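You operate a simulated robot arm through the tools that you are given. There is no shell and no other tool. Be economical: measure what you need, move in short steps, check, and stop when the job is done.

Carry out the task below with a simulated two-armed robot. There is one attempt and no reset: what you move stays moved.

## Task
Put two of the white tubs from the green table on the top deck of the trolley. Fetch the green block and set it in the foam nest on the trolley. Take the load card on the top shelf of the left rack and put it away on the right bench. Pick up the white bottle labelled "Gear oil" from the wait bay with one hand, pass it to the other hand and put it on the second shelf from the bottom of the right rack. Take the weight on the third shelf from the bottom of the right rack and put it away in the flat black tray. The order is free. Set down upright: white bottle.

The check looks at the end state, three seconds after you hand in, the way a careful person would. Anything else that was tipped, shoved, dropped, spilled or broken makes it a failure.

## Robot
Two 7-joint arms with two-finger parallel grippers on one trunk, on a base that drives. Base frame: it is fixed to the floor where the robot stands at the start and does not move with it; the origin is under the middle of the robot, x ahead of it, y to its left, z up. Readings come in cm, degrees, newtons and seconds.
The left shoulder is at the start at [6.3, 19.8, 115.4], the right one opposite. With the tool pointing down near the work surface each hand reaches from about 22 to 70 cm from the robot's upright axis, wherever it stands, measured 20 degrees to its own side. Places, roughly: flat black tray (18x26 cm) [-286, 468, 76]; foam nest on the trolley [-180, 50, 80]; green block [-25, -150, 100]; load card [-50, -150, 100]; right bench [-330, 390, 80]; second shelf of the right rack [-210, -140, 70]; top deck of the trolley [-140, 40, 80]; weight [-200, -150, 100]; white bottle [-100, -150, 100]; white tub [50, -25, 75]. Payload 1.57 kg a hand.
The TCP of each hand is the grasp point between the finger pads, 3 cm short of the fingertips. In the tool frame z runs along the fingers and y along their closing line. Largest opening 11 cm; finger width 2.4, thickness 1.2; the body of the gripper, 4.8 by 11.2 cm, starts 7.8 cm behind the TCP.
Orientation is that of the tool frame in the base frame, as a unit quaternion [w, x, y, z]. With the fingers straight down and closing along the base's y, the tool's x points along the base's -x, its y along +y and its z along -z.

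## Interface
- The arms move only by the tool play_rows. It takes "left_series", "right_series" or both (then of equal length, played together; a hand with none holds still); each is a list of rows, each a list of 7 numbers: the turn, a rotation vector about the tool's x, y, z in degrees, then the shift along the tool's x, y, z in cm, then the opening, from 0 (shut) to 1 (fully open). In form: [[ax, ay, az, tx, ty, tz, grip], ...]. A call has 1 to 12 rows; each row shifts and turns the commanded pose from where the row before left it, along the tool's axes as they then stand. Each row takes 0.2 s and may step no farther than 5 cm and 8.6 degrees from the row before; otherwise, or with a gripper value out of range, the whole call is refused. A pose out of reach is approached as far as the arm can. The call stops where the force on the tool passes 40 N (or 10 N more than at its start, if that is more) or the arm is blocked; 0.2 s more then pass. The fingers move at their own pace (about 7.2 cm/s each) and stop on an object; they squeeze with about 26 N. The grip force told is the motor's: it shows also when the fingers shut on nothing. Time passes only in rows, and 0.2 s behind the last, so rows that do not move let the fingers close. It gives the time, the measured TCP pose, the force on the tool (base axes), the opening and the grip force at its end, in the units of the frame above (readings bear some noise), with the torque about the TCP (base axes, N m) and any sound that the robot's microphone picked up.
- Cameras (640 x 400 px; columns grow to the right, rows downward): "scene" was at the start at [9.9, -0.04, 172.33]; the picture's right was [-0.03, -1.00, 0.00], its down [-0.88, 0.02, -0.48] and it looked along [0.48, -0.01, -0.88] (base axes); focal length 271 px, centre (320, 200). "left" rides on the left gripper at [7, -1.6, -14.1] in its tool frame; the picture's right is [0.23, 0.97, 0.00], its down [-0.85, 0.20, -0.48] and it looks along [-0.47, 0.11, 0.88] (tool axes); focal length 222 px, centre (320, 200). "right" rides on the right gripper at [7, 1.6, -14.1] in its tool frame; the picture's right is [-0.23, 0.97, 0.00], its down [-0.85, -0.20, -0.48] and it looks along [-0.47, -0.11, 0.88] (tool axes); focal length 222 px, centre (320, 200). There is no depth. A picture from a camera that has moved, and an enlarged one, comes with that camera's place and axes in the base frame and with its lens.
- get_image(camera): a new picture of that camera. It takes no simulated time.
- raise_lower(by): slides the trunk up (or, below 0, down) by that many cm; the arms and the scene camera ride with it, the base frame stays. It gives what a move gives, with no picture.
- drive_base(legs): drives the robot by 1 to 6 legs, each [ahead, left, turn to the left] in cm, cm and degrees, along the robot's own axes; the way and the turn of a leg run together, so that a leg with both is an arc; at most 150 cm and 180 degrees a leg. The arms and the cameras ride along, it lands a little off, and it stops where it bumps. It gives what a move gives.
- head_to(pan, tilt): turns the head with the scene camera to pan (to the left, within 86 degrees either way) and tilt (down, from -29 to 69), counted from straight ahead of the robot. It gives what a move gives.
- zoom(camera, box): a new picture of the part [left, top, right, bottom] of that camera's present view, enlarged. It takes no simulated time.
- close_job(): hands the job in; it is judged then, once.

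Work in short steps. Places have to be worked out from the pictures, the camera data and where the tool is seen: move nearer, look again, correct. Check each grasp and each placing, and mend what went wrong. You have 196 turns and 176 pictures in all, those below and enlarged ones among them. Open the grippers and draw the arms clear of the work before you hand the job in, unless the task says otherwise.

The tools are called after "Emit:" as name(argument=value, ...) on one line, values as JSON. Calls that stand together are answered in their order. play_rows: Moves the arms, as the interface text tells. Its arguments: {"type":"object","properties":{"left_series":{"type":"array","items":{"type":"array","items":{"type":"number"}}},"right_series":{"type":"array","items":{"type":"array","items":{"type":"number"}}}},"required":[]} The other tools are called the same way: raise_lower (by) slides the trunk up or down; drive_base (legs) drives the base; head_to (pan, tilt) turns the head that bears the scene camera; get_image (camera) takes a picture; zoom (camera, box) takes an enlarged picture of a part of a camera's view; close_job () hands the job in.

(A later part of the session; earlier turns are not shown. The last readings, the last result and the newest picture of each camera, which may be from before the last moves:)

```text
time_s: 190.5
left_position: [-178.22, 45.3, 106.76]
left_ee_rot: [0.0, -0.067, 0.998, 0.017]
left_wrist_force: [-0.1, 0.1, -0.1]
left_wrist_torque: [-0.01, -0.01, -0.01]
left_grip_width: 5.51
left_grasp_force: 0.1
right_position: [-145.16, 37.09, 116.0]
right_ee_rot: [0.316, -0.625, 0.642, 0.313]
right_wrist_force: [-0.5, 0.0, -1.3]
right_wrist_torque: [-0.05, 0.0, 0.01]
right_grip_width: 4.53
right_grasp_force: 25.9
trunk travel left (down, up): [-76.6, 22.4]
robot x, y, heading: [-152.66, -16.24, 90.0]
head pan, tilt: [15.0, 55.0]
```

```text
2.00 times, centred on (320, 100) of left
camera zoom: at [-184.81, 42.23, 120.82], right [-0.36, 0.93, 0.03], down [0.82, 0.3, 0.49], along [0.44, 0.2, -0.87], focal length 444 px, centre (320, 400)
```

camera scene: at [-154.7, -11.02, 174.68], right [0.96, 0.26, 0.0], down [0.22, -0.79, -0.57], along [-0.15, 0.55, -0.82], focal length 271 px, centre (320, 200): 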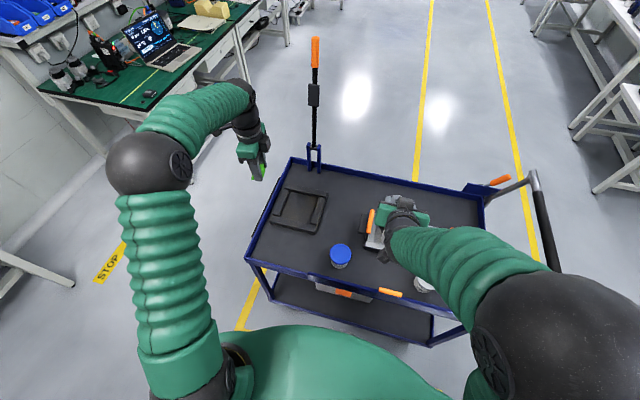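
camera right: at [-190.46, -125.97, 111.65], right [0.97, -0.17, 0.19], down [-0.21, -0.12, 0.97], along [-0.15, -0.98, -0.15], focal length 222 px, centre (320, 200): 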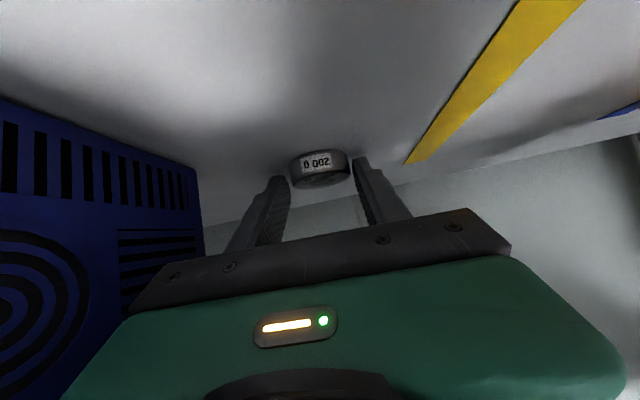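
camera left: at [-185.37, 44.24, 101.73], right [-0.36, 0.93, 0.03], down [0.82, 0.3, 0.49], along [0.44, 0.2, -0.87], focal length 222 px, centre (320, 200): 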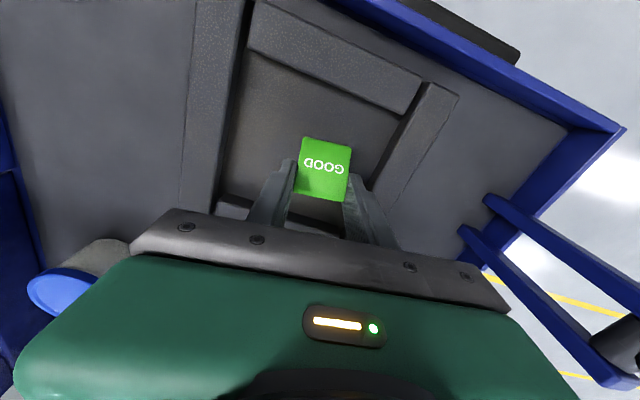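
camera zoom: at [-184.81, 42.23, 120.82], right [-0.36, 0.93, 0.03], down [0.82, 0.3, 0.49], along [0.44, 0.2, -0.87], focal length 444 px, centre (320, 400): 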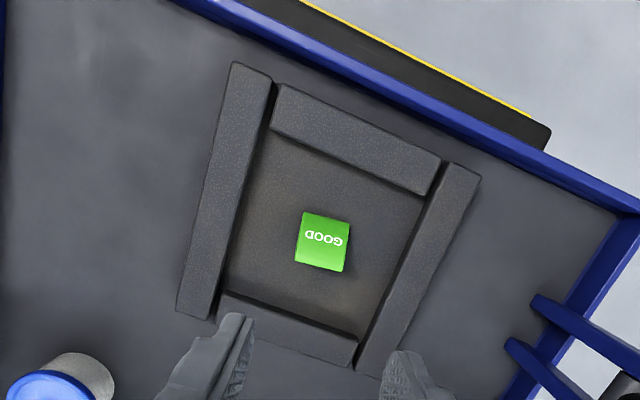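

The block sits in the nest. Now for the load card: I raise, back off, turn around, and restore the left hand's orientation.

Emit:
raise_lower(by=20)

Emit:
drive_base(legs=[[-28, 0, 0], [0, 0, -180], [0, 75, 0]])

Emit:
play_rows(left_series=[[0, 0, -8.3, 0, 0, 0, 1], [0, 0, -8.3, 0, 0, 0, 1], [0, 0, -8.3, 0, 0, 0, 1], [0, 0, -8.3, 0, 0, 0, 1], [0, 0, -8.3, 0, 0, 0, 1], [0, 0, -8.3, 0, 0, 0, 1], [0, 0, -8.3, 0, 0, 0, 1], [0, 0, -8.3, 0, 0, 0, 1], [0, 0, -8.3, 0, 0, 0, 1], [0, 0, -8.3, 0, 0, 0, 1]])

Emit:
get_image(camera="scene")

```text
time_s: 192.7
left_position: [-178.26, 45.4, 126.59]
left_ee_rot: [0.0, -0.067, 0.998, 0.017]
left_wrist_force: [0.3, 0.0, 0.2]
left_wrist_torque: [-0.01, 0.01, 0.03]
left_grip_width: 5.51
left_grasp_force: 0.0
right_position: [-145.22, 37.23, 136.1]
right_ee_rot: [0.315, -0.626, 0.641, 0.313]
right_wrist_force: [-0.7, -0.2, -1.2]
right_wrist_torque: [-0.01, 0.0, -0.02]
right_grip_width: 4.53
right_grasp_force: 26.5
trunk travel left (down, up): [-96.6, 2.4]
robot x, y, heading: [-152.39, -16.27, 90.2]
head pan, tilt: [15.0, 55.0]
```

```text
time_s: 205.8
left_position: [-53.75, -109.97, 126.68]
left_ee_rot: [0.018, 0.999, 0.051, 0.003]
left_wrist_force: [-0.1, -0.2, 0.6]
left_wrist_torque: [0.03, -0.03, -0.01]
left_grip_width: 5.49
left_grasp_force: 0.1
right_position: [-86.49, -100.71, 136.11]
right_ee_rot: [0.309, 0.652, 0.614, -0.319]
right_wrist_force: [-0.5, 0.0, -2.8]
right_wrist_torque: [0.04, 0.01, 0.01]
right_grip_width: 4.46
right_grasp_force: 26.1
trunk travel left (down, up): [-96.6, 2.4]
robot x, y, heading: [-76.82, -47.32, -91.6]
head pan, tilt: [15.0, 55.0]
```

```text
time_s: 208.0
left_position: [-53.25, -109.88, 126.67]
left_ee_rot: [0.015, 0.713, 0.701, -0.013]
left_wrist_force: [0.2, 0.0, 0.5]
left_wrist_torque: [-0.01, -0.01, 0.0]
left_grip_width: 11.0
left_grasp_force: 0.0
right_position: [-86.13, -100.57, 136.14]
right_ee_rot: [0.308, 0.652, 0.614, -0.322]
right_wrist_force: [-0.9, 0.2, -2.9]
right_wrist_torque: [0.05, -0.01, -0.03]
right_grip_width: 4.49
right_grasp_force: 25.9
trunk travel left (down, up): [-96.6, 2.4]
robot x, y, heading: [-76.55, -47.3, -91.5]
head pan, tilt: [15.0, 55.0]
```

```text
61 pictures are left
camera scene: at [-75.1, -57.97, 194.67], right [-0.97, -0.23, 0.0], down [-0.19, 0.8, -0.57], along [0.13, -0.56, -0.82], focal length 271 px, centre (320, 200)
```

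scene: 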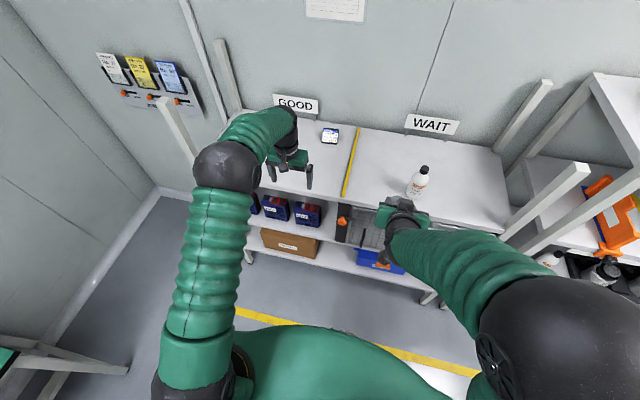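

I drive forward 36 cm so the left hand comes near the card.

Emit:
drive_base(legs=[[36, 0, 1.5]])

Emit:
get_image(camera="left")

Emit:
get_image(camera="scene")

```text
time_s: 210.3
left_position: [-51.83, -144.49, 126.96]
left_ee_rot: [0.016, 0.704, 0.71, -0.013]
left_wrist_force: [-0.3, 0.2, 0.0]
left_wrist_torque: [-0.01, -0.03, -0.01]
left_grip_width: 11.01
left_grasp_force: 0.1
right_position: [-84.9, -136.28, 136.32]
right_ee_rot: [0.314, 0.641, 0.624, -0.317]
right_wrist_force: [0.3, 0.5, -0.9]
right_wrist_torque: [0.06, 0.02, 0.01]
right_grip_width: 4.45
right_grasp_force: 26.3
trunk travel left (down, up): [-96.6, 2.4]
robot x, y, heading: [-77.38, -83.19, -89.7]
head pan, tilt: [15.0, 55.0]
```

```text
60 pictures are left
camera left: at [-53.49, -137.01, 140.81], right [0.97, 0.24, -0.01], down [0.21, -0.83, 0.51], along [0.12, -0.5, -0.86], focal length 222 px, centre (320, 200)
```

left: 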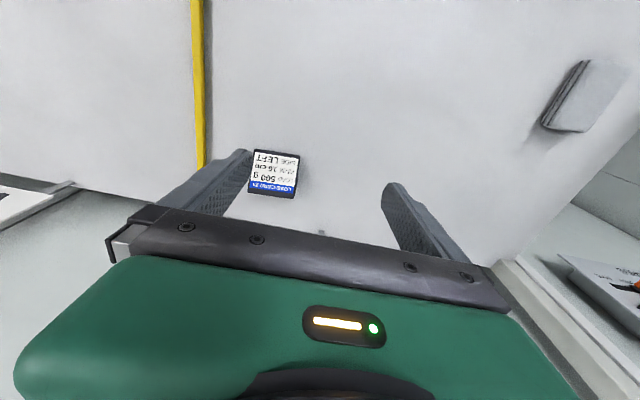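

```text
59 pictures are left
camera scene: at [-75.17, -93.03, 194.71], right [-0.97, -0.26, 0.0], down [-0.21, 0.79, -0.57], along [0.15, -0.55, -0.82], focal length 271 px, centre (320, 200)
```

scene: 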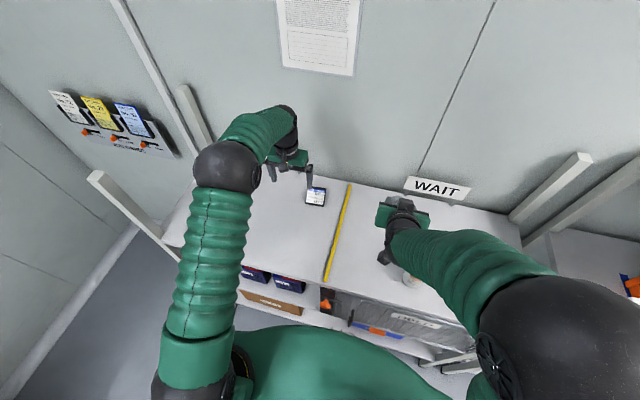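

Emit:
zoom(camera="left", box=[230, 130, 330, 205])

Emit:
zoom(camera="scene", box=[290, 170, 350, 220])

```text
5.33 times, centred on (280, 168) of left
camera zoom: at [-53.49, -137.01, 140.81], right [0.97, 0.24, -0.01], down [0.21, -0.83, 0.51], along [0.12, -0.5, -0.86], focal length 1185 px, centre (533, 373)
```

zoom: 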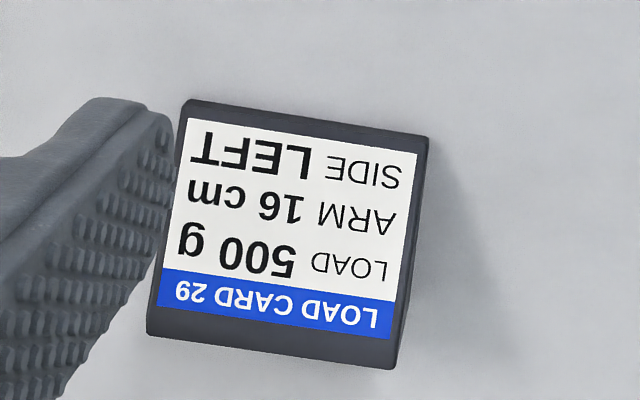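

```text
8.00 times, centred on (320, 195) of scene
camera zoom: at [-75.17, -93.03, 194.71], right [-0.97, -0.26, 0.0], down [-0.21, 0.79, -0.57], along [0.15, -0.55, -0.82], focal length 2165 px, centre (320, 240)
```

zoom: 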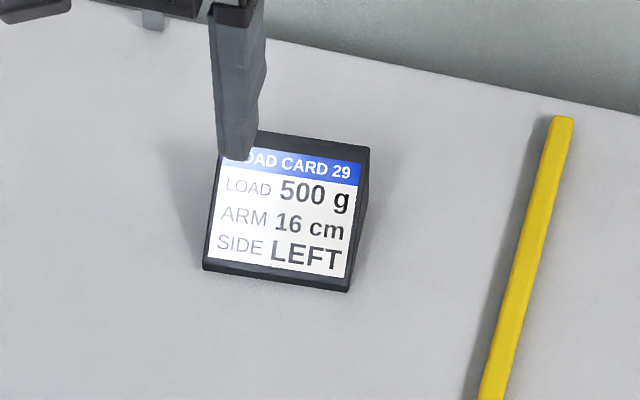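

The card is a wedge ≈6.8 cm wide at (−57.4, −153), turned ~5°. I align above it and descend to z≈112.

Emit:
play_rows(left_series=[[0, 0, 0, -2.95, -1.9, 0, 0.85], [0, 0, 0, -2.95, -1.9, 0, 0.85], [0, 0, 0, -2.95, -1.9, 0, 0.85], [0, 0, -5, 0, 0, 0, 0.85], [0, 0, 0, 0, 0, 4, 0.85], [0, 0, 0, 0, 0, 4, 0.85], [0, 0, 0, 0, 0, 4, 0.85], [0, 0, 0, 0, 0, 2, 0.85], [0, 0, 0, 0, 0, 0, 0.85]])

Emit:
get_image(camera="left")

Emit:
zoom(camera="scene", box=[260, 140, 380, 230])

```text
time_s: 212.3
left_position: [-56.62, -152.04, 113.18]
left_ee_rot: [0.013, 0.672, 0.74, -0.013]
left_wrist_force: [0.5, -0.5, -0.1]
left_wrist_torque: [0.01, 0.01, 0.0]
left_grip_width: 9.35
left_grasp_force: 0.1
left hand out of reach, approached as far as the arm can: row 3, 6, 7, 8
right_position: [-84.85, -136.25, 136.28]
right_ee_rot: [0.313, 0.642, 0.624, -0.316]
right_wrist_force: [-0.2, -0.4, -1.6]
right_wrist_torque: [0.07, 0.01, 0.0]
right_grip_width: 4.47
right_grasp_force: 26.1
trunk travel left (down, up): [-96.6, 2.4]
robot x, y, heading: [-77.18, -83.11, -89.9]
head pan, tilt: [15.0, 55.0]
```

```text
56 pictures are left
camera left: at [-58.91, -144.67, 127.13], right [0.95, 0.32, -0.01], down [0.28, -0.81, 0.51], along [0.16, -0.49, -0.86], focal length 222 px, centre (320, 200)
```

left: 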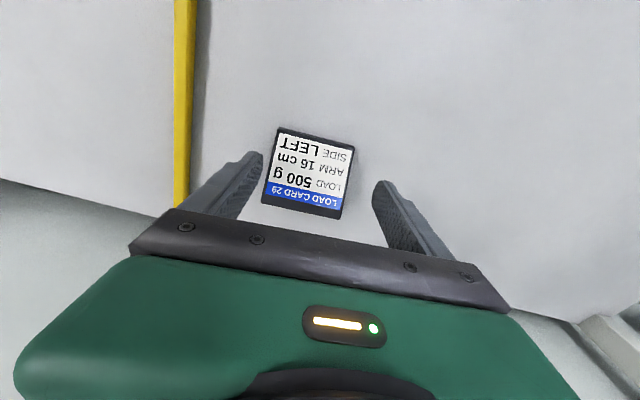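

```text
4.44 times, centred on (320, 185) of scene
camera zoom: at [-75.23, -93.61, 194.67], right [-0.97, -0.26, 0.0], down [-0.21, 0.79, -0.57], along [0.15, -0.55, -0.82], focal length 1203 px, centre (320, 267)
```

zoom: 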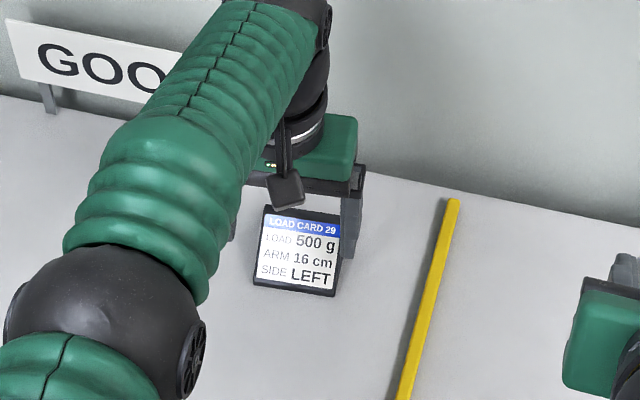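

I'm at the reach limit. I raise and pull back the hand, drive 6 cm closer, and re-align.

Emit:
play_rows(left_series=[[0, 0, 0, 0, 0, -4, 0.85], [0, 0, 2.5, 4, 0, 0, 0.85], [0, 0, 0, 0, 0, 0, 0.85]])

Emit:
drive_base(legs=[[6, 0, 0]])

Emit:
get_image(camera="left")

```text
time_s: 213.1
left_position: [-57.44, -147.7, 116.91]
left_ee_rot: [0.015, 0.688, 0.725, -0.013]
left_wrist_force: [0.1, 0.7, -0.8]
left_wrist_torque: [-0.04, -0.01, 0.01]
left_grip_width: 9.35
left_grasp_force: 0.0
right_position: [-84.92, -136.27, 136.27]
right_ee_rot: [0.313, 0.642, 0.624, -0.316]
right_wrist_force: [-0.2, -0.2, -2.4]
right_wrist_torque: [0.04, 0.0, -0.01]
right_grip_width: 4.46
right_grasp_force: 25.8
trunk travel left (down, up): [-96.6, 2.4]
robot x, y, heading: [-76.81, -83.5, -90.2]
head pan, tilt: [15.0, 55.0]
```

```text
time_s: 214.1
left_position: [-57.34, -152.63, 117.87]
left_ee_rot: [0.02, 0.688, 0.725, -0.018]
left_wrist_force: [0.9, 1.1, 0.7]
left_wrist_torque: [0.0, -0.02, 0.0]
left_grip_width: 9.36
left_grasp_force: 0.0
right_position: [-84.91, -140.93, 136.83]
right_ee_rot: [0.317, 0.64, 0.622, -0.32]
right_wrist_force: [-0.6, 0.2, -2.3]
right_wrist_torque: [0.06, -0.01, -0.02]
right_grip_width: 4.47
right_grasp_force: 25.8
trunk travel left (down, up): [-96.6, 2.4]
robot x, y, heading: [-77.31, -89.55, -89.7]
head pan, tilt: [15.0, 55.0]
```

```text
54 pictures are left
camera left: at [-59.42, -144.98, 131.6], right [0.96, 0.28, -0.01], down [0.24, -0.82, 0.52], along [0.14, -0.5, -0.85], focal length 222 px, centre (320, 200)
```

left: 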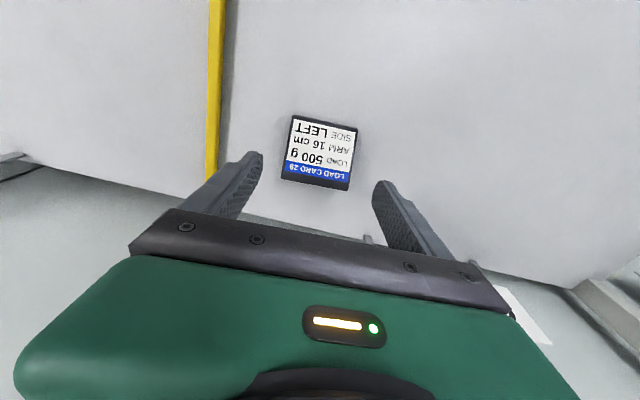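

Centred over the card. I descend to z≈109.8 and close.

Emit:
play_rows(left_series=[[0, 0, 0, 0, 0, 3, 0.85], [0, 0, 0, 0, 0, 3, 0.85], [0, 0, 0, 0, 0, 1.5, 0.85], [0, 0, 0, 0, 0, 0, 0.85], [0, 0, 0, 0, 0, 0, 0.85]])

Emit:
get_image(camera="left")

```text
time_s: 215.3
left_position: [-57.13, -154.29, 109.28]
left_ee_rot: [0.015, 0.688, 0.725, -0.012]
left_wrist_force: [-0.1, -1.5, -0.2]
left_wrist_torque: [0.01, 0.03, -0.01]
left_grip_width: 9.34
left_grasp_force: 0.0
right_position: [-84.96, -142.52, 136.2]
right_ee_rot: [0.314, 0.641, 0.625, -0.316]
right_wrist_force: [1.0, -0.3, -1.8]
right_wrist_torque: [0.05, 0.0, 0.04]
right_grip_width: 4.43
right_grasp_force: 26.1
trunk travel left (down, up): [-96.6, 2.4]
robot x, y, heading: [-77.29, -89.28, -89.9]
head pan, tilt: [15.0, 55.0]
```

```text
53 pictures are left
camera left: at [-59.25, -146.82, 123.21], right [0.96, 0.28, -0.01], down [0.24, -0.82, 0.51], along [0.14, -0.49, -0.86], focal length 222 px, centre (320, 200)
```

left: 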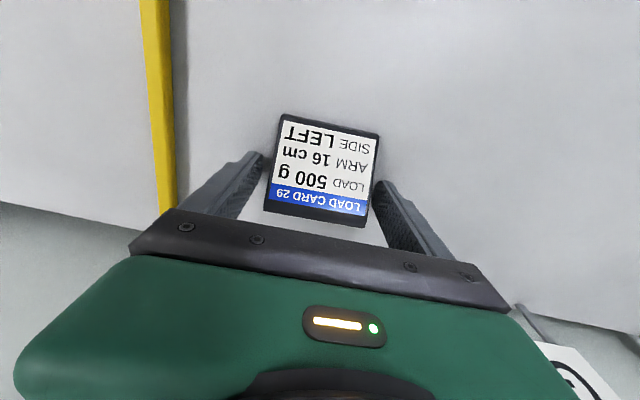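

Fingers straddle the card at its thicker rear. Close and lift.

Emit:
play_rows(left_series=[[0, 0, 0, 0, 0, -0.3, 0.7], [0, 0, 0, 0, 0, 0, 0.55], [0, 0, 0, 0, 0, 0, 0.45], [0, 0, 0, 0, 0, 0, 0.45], [0, 0, 0, 0, 0, 0, 0.45], [0, 0, 0, 0, 0, 0, 0.45]])

Emit:
play_rows(left_series=[[0, 0, 0, 0, 0, -2, 0.45], [0, 0, 0, 0, 0, -4, 0.45], [0, 0, 0, 0, 0, -4, 0.45], [0, 0, 0, 0, 0, -4, 0.45], [0, 0, 0, 0, 0, -4, 0.45]])

Emit:
get_image(camera="left")

```text
time_s: 216.7
left_position: [-57.27, -153.93, 109.88]
left_ee_rot: [0.016, 0.688, 0.725, -0.014]
left_wrist_force: [-0.1, 0.3, 2.1]
left_wrist_torque: [-0.06, 0.07, -0.04]
left_grip_width: 7.31
left_grasp_force: 26.2
right_position: [-84.99, -142.09, 136.39]
right_ee_rot: [0.314, 0.641, 0.624, -0.317]
right_wrist_force: [-0.2, 0.0, -2.6]
right_wrist_torque: [0.04, 0.01, 0.01]
right_grip_width: 4.43
right_grasp_force: 25.9
trunk travel left (down, up): [-96.6, 2.4]
robot x, y, heading: [-77.18, -89.27, -89.8]
head pan, tilt: [15.0, 55.0]
```

```text
time_s: 217.9
left_position: [-57.48, -152.68, 128.04]
left_ee_rot: [0.016, 0.688, 0.725, -0.014]
left_wrist_force: [0.0, -0.5, -0.8]
left_wrist_torque: [0.01, -0.01, -0.04]
left_grip_width: 7.3
left_grasp_force: 26.0
right_position: [-85.02, -142.17, 136.48]
right_ee_rot: [0.315, 0.641, 0.624, -0.318]
right_wrist_force: [-0.5, -0.3, -2.7]
right_wrist_torque: [0.02, 0.0, -0.01]
right_grip_width: 4.42
right_grasp_force: 25.7
trunk travel left (down, up): [-96.6, 2.4]
robot x, y, heading: [-77.26, -89.55, -89.9]
head pan, tilt: [15.0, 55.0]
```

```text
52 pictures are left
camera left: at [-59.52, -145.29, 141.92], right [0.96, 0.28, -0.01], down [0.24, -0.82, 0.51], along [0.14, -0.5, -0.86], focal length 222 px, centre (320, 200)
```

left: 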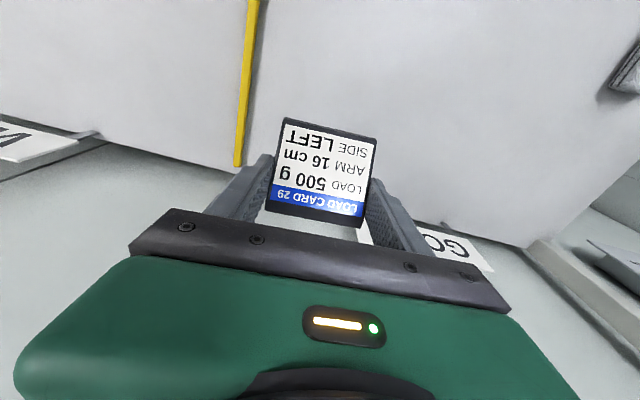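

The card is held. I back off, turn to face +y, check the weight, and look down the room.

Emit:
drive_base(legs=[[-45, 0, 0], [0, 0, 180]])

Emit:
head_to(pan=15, tilt=20)

Emit:
get_image(camera="scene")

Emit:
zoom(camera="right", box=[220, 120, 420, 245])

```text
time_s: 227.7
left_position: [-88.78, 20.34, 127.94]
left_ee_rot: [0.015, -0.682, 0.731, 0.015]
left_wrist_force: [0.0, -0.4, -1.4]
left_wrist_torque: [0.01, 0.01, -0.02]
left_grip_width: 7.32
left_grasp_force: 25.8
right_position: [-62.81, 6.45, 136.41]
right_ee_rot: [0.337, -0.583, 0.678, 0.295]
right_wrist_force: [-0.5, 0.7, -0.7]
right_wrist_torque: [-0.06, 0.0, -0.05]
right_grip_width: 4.34
right_grasp_force: 26.1
trunk travel left (down, up): [-96.6, 2.4]
robot x, y, heading: [-77.07, -45.21, 83.0]
head pan, tilt: [15.0, 55.0]
```

```text
time_s: 228.7
left_position: [-88.76, 20.17, 128.15]
left_ee_rot: [0.015, -0.681, 0.732, 0.016]
left_wrist_force: [0.4, 0.5, -0.8]
left_wrist_torque: [0.0, -0.03, 0.01]
left_grip_width: 7.3
left_grasp_force: 25.8
right_position: [-62.86, 6.19, 136.41]
right_ee_rot: [0.337, -0.583, 0.678, 0.295]
right_wrist_force: [-0.4, 0.4, -2.2]
right_wrist_torque: [-0.05, 0.01, -0.02]
right_grip_width: 4.33
right_grasp_force: 26.0
trunk travel left (down, up): [-96.6, 2.4]
robot x, y, heading: [-77.21, -45.27, 82.9]
head pan, tilt: [15.0, 20.0]
```

```text
51 pictures are left
camera scene: at [-77.96, -32.26, 199.87], right [0.99, 0.14, 0.0], down [0.05, -0.34, -0.94], along [-0.13, 0.93, -0.35], focal length 271 px, centre (320, 200)
```

scene: 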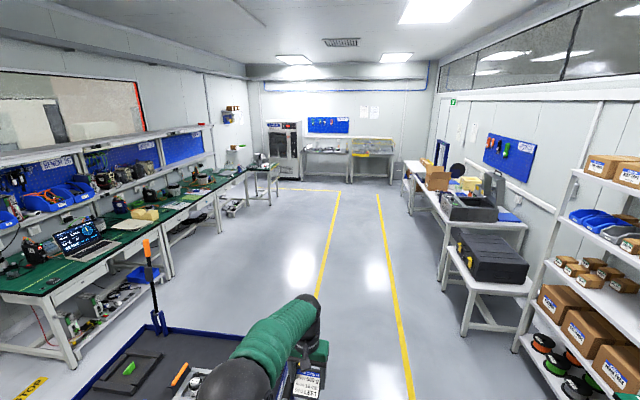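

```text
3.20 times, centred on (320, 182) of right
camera zoom: at [-66.74, -8.97, 139.36], right [-0.94, 0.28, 0.19], down [0.22, 0.1, 0.97], along [0.25, 0.96, -0.15], focal length 711 px, centre (320, 256)
```

zoom: 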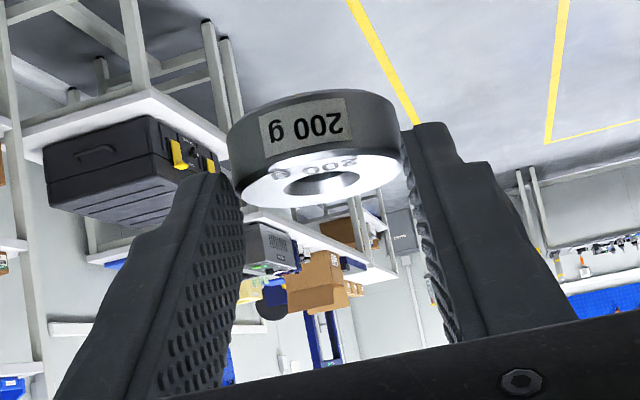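

The weight has crept toward the fingertips (4.56→4.33 cm), so I will set it down and re-grip on the trolley's free deck area, the nearest surface. I strafe in front of it first.

Emit:
drive_base(legs=[[8, 84, 7]])

Emit:
play_rows(left_series=[[0, 0, 0, 3, 0, -3, 0.45], [0, 0, 0, 3, 0, -3, 0.45], [0, 0, 0, 3, 0, -3, 0.45], [0, 0, 0, 3, 0, -3, 0.45], [0, 0, 0, 3, 0, 0, 0.45]])

Emit:
raise_lower(by=-30)

Emit:
head_to(pan=0, tilt=50)

Emit:
get_image(camera="scene")

```text
time_s: 233.2
left_position: [-180.02, 31.73, 128.13]
left_ee_rot: [-0.014, 0.724, -0.69, -0.017]
left_wrist_force: [0.0, -0.2, -0.8]
left_wrist_torque: [-0.01, 0.0, -0.03]
left_grip_width: 7.31
left_grasp_force: 25.3
right_position: [-152.74, 20.76, 136.44]
right_ee_rot: [0.318, -0.621, 0.643, 0.315]
right_wrist_force: [-0.5, -0.4, -1.8]
right_wrist_torque: [-0.06, 0.01, 0.02]
right_grip_width: 4.28
right_grasp_force: 26.4
trunk travel left (down, up): [-96.6, 2.4]
robot x, y, heading: [-160.9, -31.76, 90.0]
head pan, tilt: [15.0, 20.0]
```

```text
time_s: 234.4
left_position: [-179.41, 15.58, 139.55]
left_ee_rot: [-0.016, 0.723, -0.69, -0.018]
left_wrist_force: [0.2, -0.2, -0.5]
left_wrist_torque: [0.01, 0.03, 0.0]
left_grip_width: 7.32
left_grasp_force: 26.5
right_position: [-152.94, 20.33, 136.63]
right_ee_rot: [0.319, -0.622, 0.642, 0.316]
right_wrist_force: [-0.1, -0.3, -1.8]
right_wrist_torque: [-0.05, -0.02, 0.0]
right_grip_width: 4.27
right_grasp_force: 26.4
trunk travel left (down, up): [-96.6, 2.4]
robot x, y, heading: [-160.91, -31.81, 89.7]
head pan, tilt: [15.0, 20.0]
```

```text
time_s: 237.4
left_position: [-179.64, 15.91, 109.48]
left_ee_rot: [-0.016, 0.724, -0.69, -0.016]
left_wrist_force: [-1.1, 0.2, -0.4]
left_wrist_torque: [0.02, 0.04, -0.01]
left_grip_width: 7.28
left_grasp_force: 26.0
right_position: [-153.01, 20.55, 106.48]
right_ee_rot: [0.319, -0.621, 0.642, 0.315]
right_wrist_force: [-0.1, 0.2, -1.8]
right_wrist_torque: [-0.03, -0.02, 0.01]
right_grip_width: 4.27
right_grasp_force: 25.7
trunk travel left (down, up): [-66.6, 32.4]
robot x, y, heading: [-161.17, -31.46, 89.7]
head pan, tilt: [15.0, 20.0]
```

```text
time_s: 238.3
left_position: [-179.57, 15.77, 109.57]
left_ee_rot: [-0.016, 0.724, -0.69, -0.016]
left_wrist_force: [-0.6, 0.4, -1.0]
left_wrist_torque: [0.01, 0.01, -0.01]
left_grip_width: 7.3
left_grasp_force: 26.3
right_position: [-153.04, 20.53, 106.49]
right_ee_rot: [0.319, -0.622, 0.642, 0.314]
right_wrist_force: [0.1, 0.4, -2.7]
right_wrist_torque: [-0.05, 0.01, -0.02]
right_grip_width: 4.3
right_grasp_force: 26.1
trunk travel left (down, up): [-66.6, 32.4]
robot x, y, heading: [-161.29, -31.81, 89.9]
head pan, tilt: [0.0, 50.0]
```

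```text
49 pictures are left
camera scene: at [-161.01, -20.65, 165.34], right [1.0, 0.0, 0.0], down [0.0, -0.77, -0.64], along [0.0, 0.64, -0.77], focal length 271 px, centre (320, 200)
```

scene: 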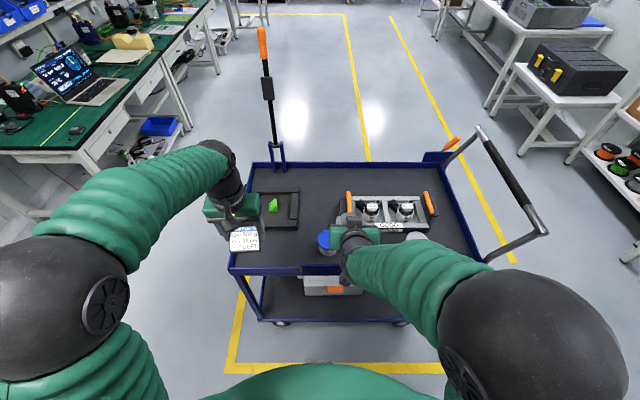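

I move to align the right hand with the free strip between nest and case (x≈−161.5), then extend over y≈53.

Emit:
drive_base(legs=[[0, 8.5, 0], [16, 0, 0]])

Emit:
play_rows(right_series=[[0, 0, 0, -2.1, 0, 2.8, 0.3], [0, 0, 0, -2.1, 0, 2.8, 0.3], [0, 0, 0, -2.1, 0, 2.8, 0.3], [0, 0, 0, -2.1, 0, 2.8, 0.3], [0, 0, 0, 0, 0, 0, 0.3]])

Emit:
get_image(camera="scene")

Emit:
get_image(camera="right")

```text
time_s: 240.4
left_position: [-188.02, 31.57, 109.63]
left_ee_rot: [-0.015, 0.726, -0.688, -0.019]
left_wrist_force: [-0.9, -0.2, -0.3]
left_wrist_torque: [-0.01, -0.01, -0.02]
left_grip_width: 7.29
left_grasp_force: 26.1
right_position: [-161.25, 36.39, 106.72]
right_ee_rot: [0.319, -0.621, 0.641, 0.319]
right_wrist_force: [0.2, -0.2, -1.1]
right_wrist_torque: [-0.08, 0.01, 0.02]
right_grip_width: 4.26
right_grasp_force: 26.1
trunk travel left (down, up): [-66.6, 32.4]
robot x, y, heading: [-169.26, -15.7, 90.1]
head pan, tilt: [0.0, 50.0]
```

```text
time_s: 241.7
left_position: [-189.27, 31.99, 109.15]
left_ee_rot: [-0.017, 0.725, -0.688, -0.013]
left_wrist_force: [0.6, -0.3, -0.6]
left_wrist_torque: [0.06, -0.02, 0.03]
left_grip_width: 7.33
left_grasp_force: 26.3
right_position: [-162.03, 51.06, 106.84]
right_ee_rot: [0.323, -0.621, 0.641, 0.314]
right_wrist_force: [-0.2, -0.3, -2.3]
right_wrist_torque: [-0.01, -0.05, -0.02]
right_grip_width: 4.25
right_grasp_force: 25.9
trunk travel left (down, up): [-66.6, 32.4]
robot x, y, heading: [-169.87, -16.06, 90.1]
head pan, tilt: [0.0, 50.0]
```

```text
48 pictures are left
camera scene: at [-170.4, -4.24, 165.17], right [1.0, 0.0, 0.01], down [0.0, -0.77, -0.64], along [0.0, 0.64, -0.77], focal length 271 px, centre (320, 200)
```

scene: 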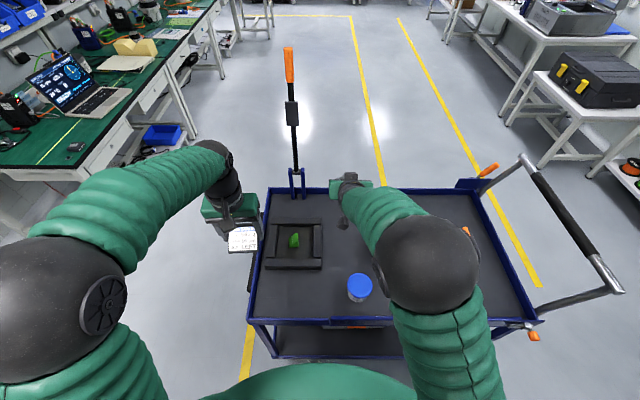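

```text
47 pictures are left
camera right: at [-164.1, 35.54, 109.49], right [-0.97, 0.16, 0.18], down [0.21, 0.12, 0.97], along [0.14, 0.98, -0.15], focal length 222 px, centre (320, 200)
```

right: 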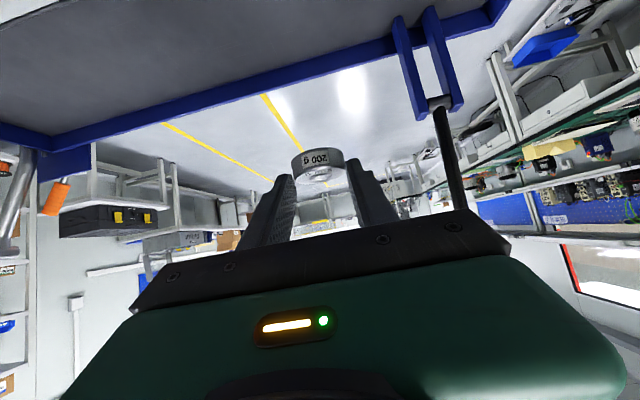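

I lower the weight to ~5 cm above deck contact.

Emit:
play_rows(right_series=[[0, 0, 0, 3.04, 0, 2.28, 0.3], [0, 0, 0, 3.04, 0, 2.28, 0.3], [0, 0, 0, 3.04, 0, 2.28, 0.3], [0, 0, 0, 3.04, 0, 2.28, 0.3], [0, 0, 0, 3.04, 0, 2.28, 0.3], [0, 0, 0, 0, 0, 0, 0.3]])

Emit:
get_image(camera="right")

Emit:
zoom(camera="scene", box=[250, 150, 450, 320])

```text
time_s: 243.1
left_position: [-189.04, 31.65, 109.5]
left_ee_rot: [-0.019, 0.724, -0.689, -0.015]
left_wrist_force: [-0.1, -0.2, 0.5]
left_wrist_torque: [0.04, -0.04, 0.02]
left_grip_width: 7.29
left_grasp_force: 25.3
right_position: [-162.09, 50.66, 87.78]
right_ee_rot: [0.321, -0.623, 0.64, 0.315]
right_wrist_force: [-0.1, -0.2, -1.7]
right_wrist_torque: [-0.05, -0.01, 0.03]
right_grip_width: 4.24
right_grasp_force: 26.3
trunk travel left (down, up): [-66.6, 32.4]
robot x, y, heading: [-169.47, -15.69, 89.8]
head pan, tilt: [0.0, 50.0]
```

```text
46 pictures are left
camera right: at [-164.09, 35.15, 90.6], right [-0.97, 0.16, 0.19], down [0.21, 0.12, 0.97], along [0.13, 0.98, -0.15], focal length 222 px, centre (320, 200)
```

right: 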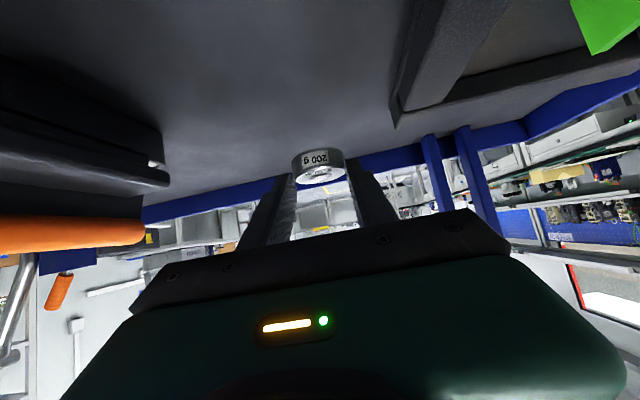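

```text
2.35 times, centred on (350, 235) of scene
camera zoom: at [-169.79, -4.62, 165.33], right [1.0, 0.0, 0.0], down [0.0, -0.77, -0.64], along [0.0, 0.64, -0.77], focal length 637 px, centre (249, 118)
```

zoom: 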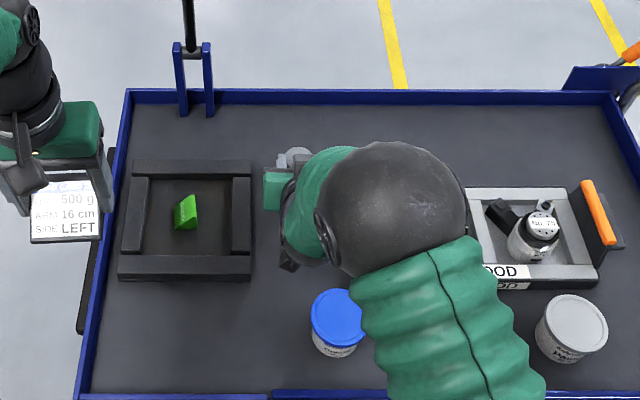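

Clear. I lower 3.5 cm, then in small steps.

Emit:
play_rows(right_series=[[0, 0, 0, 1.2, 0, 0.9, 0.3], [0, 0, 0, 1.2, 0, 0.9, 0.3], [0, 0, 0, 0.4, 0, 0.3, 0.3], [0, 0, 0, 0, 0, 0, 0.3]])

Emit:
play_rows(right_series=[[0, 0, 0, 0.3, 0, 0.22, 0.3], [0, 0, 0, 0.3, 0, 0.22, 0.3], [0, 0, 0, 0, 0, 0, 0.3]])

Emit:
play_rows(right_series=[[0, 0, 0, 0.25, 0, 0.18, 0.3], [0, 0, 0, 0.25, 0, 0.18, 0.3], [0, 0, 0, 0, 0, 0, 0.3]])

Emit:
get_image(camera="right")

```text
time_s: 244.1
left_position: [-188.91, 31.7, 109.34]
left_ee_rot: [-0.019, 0.725, -0.688, -0.015]
left_wrist_force: [1.0, 0.1, -0.2]
left_wrist_torque: [0.02, 0.02, -0.03]
left_grip_width: 7.32
left_grasp_force: 26.1
right_position: [-161.86, 50.62, 84.18]
right_ee_rot: [0.322, -0.622, 0.64, 0.316]
right_wrist_force: [0.1, 0.6, -2.4]
right_wrist_torque: [-0.07, 0.0, 0.01]
right_grip_width: 4.27
right_grasp_force: 25.9
trunk travel left (down, up): [-66.6, 32.4]
robot x, y, heading: [-169.88, -15.87, 90.4]
head pan, tilt: [0.0, 50.0]
```

```text
time_s: 244.8
left_position: [-188.83, 31.62, 109.5]
left_ee_rot: [-0.017, 0.725, -0.688, -0.016]
left_wrist_force: [0.3, -0.2, -0.5]
left_wrist_torque: [0.0, 0.01, 0.01]
left_grip_width: 7.3
left_grasp_force: 26.2
right_position: [-161.94, 50.8, 83.53]
right_ee_rot: [0.323, -0.621, 0.64, 0.316]
right_wrist_force: [1.6, 1.7, 6.8]
right_wrist_torque: [0.02, -0.08, 0.0]
right_grip_width: 4.22
right_grasp_force: 25.9
trunk travel left (down, up): [-66.6, 32.4]
robot x, y, heading: [-169.5, -15.83, 90.0]
head pan, tilt: [0.0, 50.0]
```

```text
time_s: 245.7
left_position: [-188.9, 31.4, 109.68]
left_ee_rot: [-0.018, 0.725, -0.688, -0.015]
left_wrist_force: [0.7, -0.7, -0.3]
left_wrist_torque: [-0.01, 0.02, 0.0]
left_grip_width: 7.32
left_grasp_force: 25.9
right_position: [-161.91, 50.74, 83.49]
right_ee_rot: [0.325, -0.62, 0.639, 0.319]
right_wrist_force: [0.5, -1.4, 27.6]
right_wrist_torque: [0.64, -0.05, -0.08]
right_grip_width: 4.28
right_grasp_force: 25.9
trunk travel left (down, up): [-66.6, 32.4]
robot x, y, heading: [-169.47, -15.79, 90.3]
head pan, tilt: [0.0, 50.0]
```

```text
44 pictures are left
camera right: at [-163.95, 35.2, 86.14], right [-0.97, 0.16, 0.19], down [0.21, 0.11, 0.97], along [0.13, 0.98, -0.14], focal length 222 px, centre (320, 200)
```

right: 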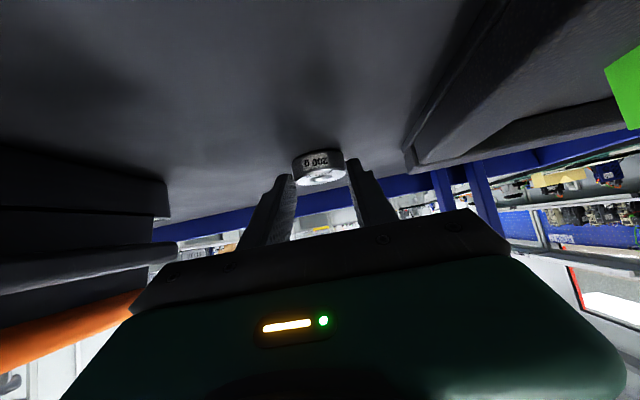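

Contact. I open, rise 12 cm and rotate the right tool to point straight down for a better grip.

Emit:
play_rows(right_series=[[0, 0, 0, -0.3, 0, -0.2, 0.3], [0, 0, 0, 0, 0, 0, 0.5], [0, 0, 0, 0, 0, 0, 0.65], [0, 0, 0, -2.4, 0, -1.8, 0.65], [0, 0, 0, -3.2, 0, -2.4, 0.65], [0, 0, 0, -3.2, 0, -2.4, 0.65], [0, 8.6, 0, 0, 0, 0, 0.65], [0, 8.6, 0, 0, 0, 0, 0.65], [0, 8.6, 0, 0, 0, 0, 0.65], [0, 8.6, 0, 0, 0, 0, 0.65], [0, 8.6, 0, 0, 0, 0, 0.65], [0, 8.6, 0, 0, 0, 0, 0.65]])

Emit:
get_image(camera="right")

Emit:
zoom(camera="scene", box=[250, 150, 450, 320])

```text
time_s: 248.2
left_position: [-188.81, 31.85, 109.3]
left_ee_rot: [-0.016, 0.725, -0.688, -0.015]
left_wrist_force: [-0.1, -0.8, -1.4]
left_wrist_torque: [-0.04, 0.01, -0.06]
left_grip_width: 7.3
left_grasp_force: 25.9
right_position: [-161.58, 50.68, 94.08]
right_ee_rot: [0.009, -0.697, 0.717, 0.012]
right_wrist_force: [0.2, -0.6, -0.5]
right_wrist_torque: [-0.03, -0.01, 0.02]
right_grip_width: 7.14
right_grasp_force: 0.1
trunk travel left (down, up): [-66.6, 32.4]
robot x, y, heading: [-169.71, -16.21, 89.9]
head pan, tilt: [0.0, 50.0]
```

```text
43 pictures are left
camera right: at [-163.33, 43.34, 108.01], right [-0.97, 0.25, 0.01], down [0.23, 0.83, 0.5], along [0.12, 0.49, -0.86], focal length 222 px, centre (320, 200)
```

right: 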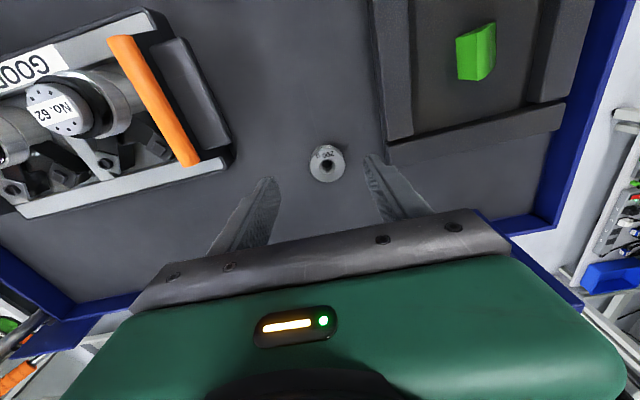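

```text
2.35 times, centred on (350, 235) of scene
camera zoom: at [-169.37, -4.29, 165.31], right [1.0, 0.0, 0.0], down [0.0, -0.77, -0.64], along [0.0, 0.64, -0.77], focal length 637 px, centre (249, 118)
```

zoom: 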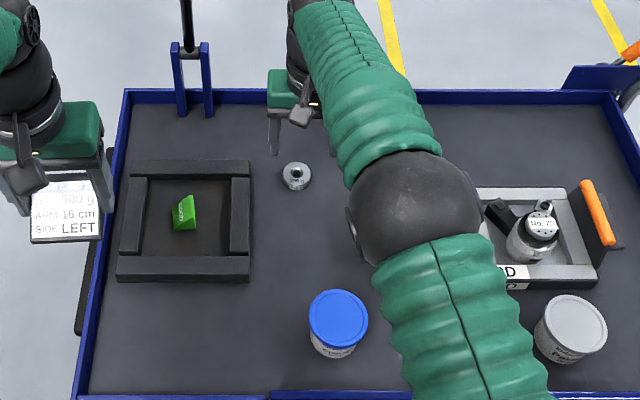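

Weight lies flat at (−161.8, 53.7). I centre over it, descend to z≈83.7, and close.

Emit:
play_rows(right_series=[[0, 0, 0, -2.8, 0.3, 0, 0.65], [0, 0, 0, 0, 0, 4, 0.65], [0, 0, 0, 0, 0, 4, 0.65], [0, 0, 0, 0, 0, 2.2, 0.65], [0, 0, 0, 0, 0, 0, 0.65]])

Emit:
get_image(camera="right")

```text
time_s: 249.4
left_position: [-188.62, 31.74, 109.41]
left_ee_rot: [-0.017, 0.726, -0.688, -0.015]
left_wrist_force: [0.3, -0.4, -1.1]
left_wrist_torque: [0.02, 0.0, 0.03]
left_grip_width: 7.31
left_grasp_force: 25.9
right_position: [-161.63, 52.14, 84.16]
right_ee_rot: [0.01, -0.697, 0.716, 0.014]
right_wrist_force: [-1.6, -0.5, -0.4]
right_wrist_torque: [0.0, 0.01, -0.01]
right_grip_width: 7.15
right_grasp_force: 0.1
right hand out of reach, approached as far as the arm can: row 1, 3, 4
trunk travel left (down, up): [-66.6, 32.4]
robot x, y, heading: [-169.1, -16.0, 90.3]
head pan, tilt: [0.0, 50.0]
```

```text
41 pictures are left
camera right: at [-163.51, 44.58, 97.99], right [-0.97, 0.25, 0.01], down [0.22, 0.83, 0.51], along [0.12, 0.49, -0.86], focal length 222 px, centre (320, 200)
```

right: 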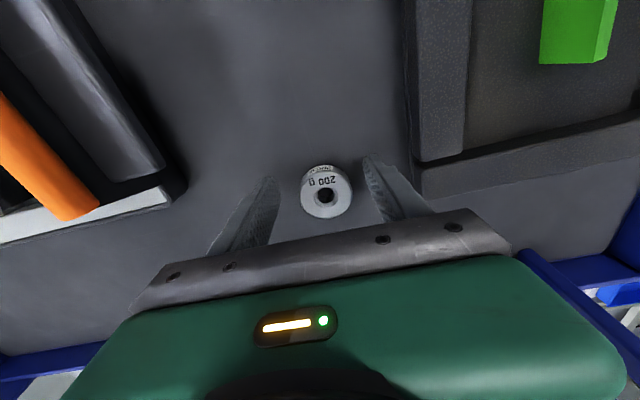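

Just short of reach; I nudge the base forward 1.5 cm and close.

Emit:
drive_base(legs=[[1.6, 0, 0]])

Emit:
play_rows(right_series=[[0, 0, 0, 0, 0, 0, 0.65], [0, 0, 0, 0, 0, 0, 0.5], [0, 0, 0, 0, 0, 0, 0.3], [0, 0, 0, 0, 0, 0, 0.3], [0, 0, 0, 0, 0, 0, 0.3], [0, 0, 0, 0, 0, 0, 0.3]])

Emit:
get_image(camera="right")

```text
time_s: 250.2
left_position: [-188.93, 32.8, 109.65]
left_ee_rot: [-0.02, 0.725, -0.688, -0.016]
left_wrist_force: [-0.5, -0.1, -0.3]
left_wrist_torque: [0.04, -0.02, 0.02]
left_grip_width: 7.32
left_grasp_force: 25.9
right_position: [-161.79, 53.22, 84.47]
right_ee_rot: [0.011, -0.698, 0.716, 0.016]
right_wrist_force: [0.3, -0.5, 0.0]
right_wrist_torque: [0.05, 0.01, -0.02]
right_grip_width: 7.17
right_grasp_force: 0.1
trunk travel left (down, up): [-66.6, 32.4]
robot x, y, heading: [-169.49, -14.13, 89.9]
head pan, tilt: [0.0, 50.0]
```

```text
time_s: 251.6
left_position: [-188.83, 33.13, 109.65]
left_ee_rot: [-0.018, 0.725, -0.688, -0.016]
left_wrist_force: [0.1, 0.6, -0.9]
left_wrist_torque: [0.01, 0.01, 0.04]
left_grip_width: 7.29
left_grasp_force: 26.3
right_position: [-161.86, 53.73, 84.31]
right_ee_rot: [0.011, -0.697, 0.716, 0.014]
right_wrist_force: [0.6, -0.2, 3.7]
right_wrist_torque: [-0.11, -0.02, 0.01]
right_grip_width: 4.56
right_grasp_force: 25.6
trunk travel left (down, up): [-66.6, 32.4]
robot x, y, heading: [-169.51, -14.48, 89.9]
head pan, tilt: [0.0, 50.0]
```

```text
40 pictures are left
camera right: at [-163.59, 46.21, 98.16], right [-0.97, 0.25, 0.01], down [0.22, 0.83, 0.51], along [0.12, 0.49, -0.86], focal length 222 px, centre (320, 200)
```

right: 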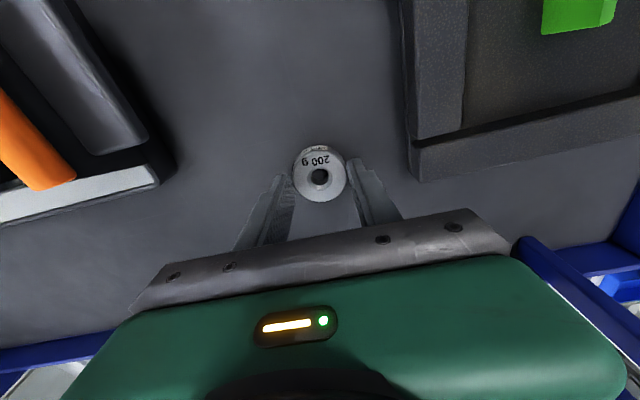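

The tips are ~1.3 cm above the deck; for a deeper hold I open, lower 0.8 cm and close again.

Emit:
play_rows(right_series=[[0, 0, 0, 0, 0, 0, 0.55], [0, 0, 0, 0, 0, 0, 0.55], [0, 0, 0, 0, 0, 0.5, 0.55], [0, 0, 0, 0, 0, 0.4, 0.55], [0, 0, 0, 0, 0, 0, 0.55]])

Emit:
play_rows(right_series=[[0, 0, 0, 0, 0, 0, 0.4], [0, 0, 0, 0, 0, 0, 0.3], [0, 0, 0, 0, 0, 0, 0.3], [0, 0, 0, 0, 0, 0, 0.3], [0, 0, 0, 0, 0, 0, 0.3]])

```text
time_s: 252.8
left_position: [-188.8, 33.19, 109.58]
left_ee_rot: [-0.018, 0.725, -0.688, -0.016]
left_wrist_force: [0.2, -0.4, -1.7]
left_wrist_torque: [0.0, 0.0, -0.01]
left_grip_width: 7.3
left_grasp_force: 26.0
right_position: [-161.87, 53.6, 83.34]
right_ee_rot: [0.011, -0.698, 0.716, 0.014]
right_wrist_force: [0.3, 0.3, 0.5]
right_wrist_torque: [-0.02, 0.02, 0.03]
right_grip_width: 6.05
right_grasp_force: 0.2
trunk travel left (down, up): [-66.6, 32.4]
robot x, y, heading: [-169.21, -14.06, 89.8]
head pan, tilt: [0.0, 50.0]
```

```text
time_s: 254.0
left_position: [-188.83, 33.15, 109.57]
left_ee_rot: [-0.018, 0.726, -0.688, -0.016]
left_wrist_force: [-0.7, 0.5, -0.3]
left_wrist_torque: [-0.01, -0.02, -0.01]
left_grip_width: 7.31
left_grasp_force: 25.7
right_position: [-161.72, 53.48, 83.27]
right_ee_rot: [0.011, -0.698, 0.715, 0.014]
right_wrist_force: [-1.8, 1.0, -0.1]
right_wrist_torque: [-0.02, 0.0, 0.0]
right_grip_width: 4.54
right_grasp_force: 26.0
trunk travel left (down, up): [-66.6, 32.4]
robot x, y, heading: [-169.07, -14.37, 90.2]
head pan, tilt: [0.0, 50.0]
```

Now a solid grip. I lift it and pull back, then back the base away from the trolley.

Emit:
play_rows(right_series=[[0, 0, 0, 0, 0, -2, 0.3], [0, 0, 0, 0, 0, -4, 0.3], [0, 0, 0, 0, 0, -4, 0.3], [0, 0, 0, 0, 0, -4, 0.3], [0, 0, 0, 0, 0, -4, 0.3], [0, 0, 0, 0, 0, -4, 0.3], [0, 0, 0, 4, 0, -2, 0.3], [0, 0, 0, 5, 0, 0, 0.3], [0, 0, 0, 5, 0, 0, 0.3]])

Emit:
raise_lower(by=20)

Emit:
drive_base(legs=[[-32, 0, 0], [0, -100, 0]])

Emit:
get_image(camera="right")

```text
time_s: 256.0
left_position: [-188.96, 33.06, 109.55]
left_ee_rot: [-0.019, 0.724, -0.689, -0.016]
left_wrist_force: [-0.4, 0.5, -1.8]
left_wrist_torque: [0.0, -0.01, 0.01]
left_grip_width: 7.3
left_grasp_force: 25.5
right_position: [-165.13, 50.73, 109.97]
right_ee_rot: [0.01, -0.697, 0.717, 0.012]
right_wrist_force: [-0.3, 0.6, -1.6]
right_wrist_torque: [0.04, -0.05, 0.03]
right_grip_width: 4.54
right_grasp_force: 26.3
right hand out of reach, approached as far as the arm can: row 2, 3, 6, 7, 8, 9
trunk travel left (down, up): [-66.6, 32.4]
robot x, y, heading: [-169.47, -13.86, 90.0]
head pan, tilt: [0.0, 50.0]
```

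```text
time_s: 258.2
left_position: [-188.88, 33.25, 129.64]
left_ee_rot: [-0.018, 0.725, -0.688, -0.015]
left_wrist_force: [0.0, -0.6, -0.2]
left_wrist_torque: [-0.02, 0.0, -0.02]
left_grip_width: 7.32
left_grasp_force: 26.7
right_position: [-165.07, 50.75, 129.89]
right_ee_rot: [0.01, -0.697, 0.717, 0.013]
right_wrist_force: [-0.5, -0.1, -1.9]
right_wrist_torque: [-0.03, 0.02, 0.01]
right_grip_width: 4.54
right_grasp_force: 26.0
trunk travel left (down, up): [-86.6, 12.4]
robot x, y, heading: [-169.3, -14.24, 89.9]
head pan, tilt: [0.0, 50.0]
```

```text
time_s: 265.1
left_position: [-87.53, 1.28, 129.53]
left_ee_rot: [-0.019, 0.719, -0.694, -0.015]
left_wrist_force: [0.0, -0.1, -1.3]
left_wrist_torque: [-0.03, 0.01, -0.02]
left_grip_width: 7.33
left_grasp_force: 25.7
right_position: [-63.32, 18.32, 129.93]
right_ee_rot: [0.011, -0.691, 0.722, 0.012]
right_wrist_force: [0.2, -0.6, -1.8]
right_wrist_torque: [-0.01, 0.0, -0.03]
right_grip_width: 4.56
right_grasp_force: 25.4
trunk travel left (down, up): [-86.6, 12.4]
robot x, y, heading: [-68.52, -46.91, 89.2]
head pan, tilt: [0.0, 50.0]
```

```text
39 pictures are left
camera right: at [-65.22, 11.01, 143.82], right [-0.96, 0.27, 0.01], down [0.24, 0.83, 0.51], along [0.13, 0.49, -0.86], focal length 222 px, centre (320, 200)
```

right: 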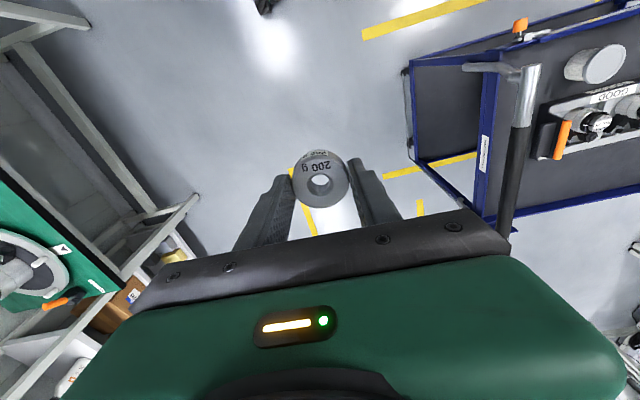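

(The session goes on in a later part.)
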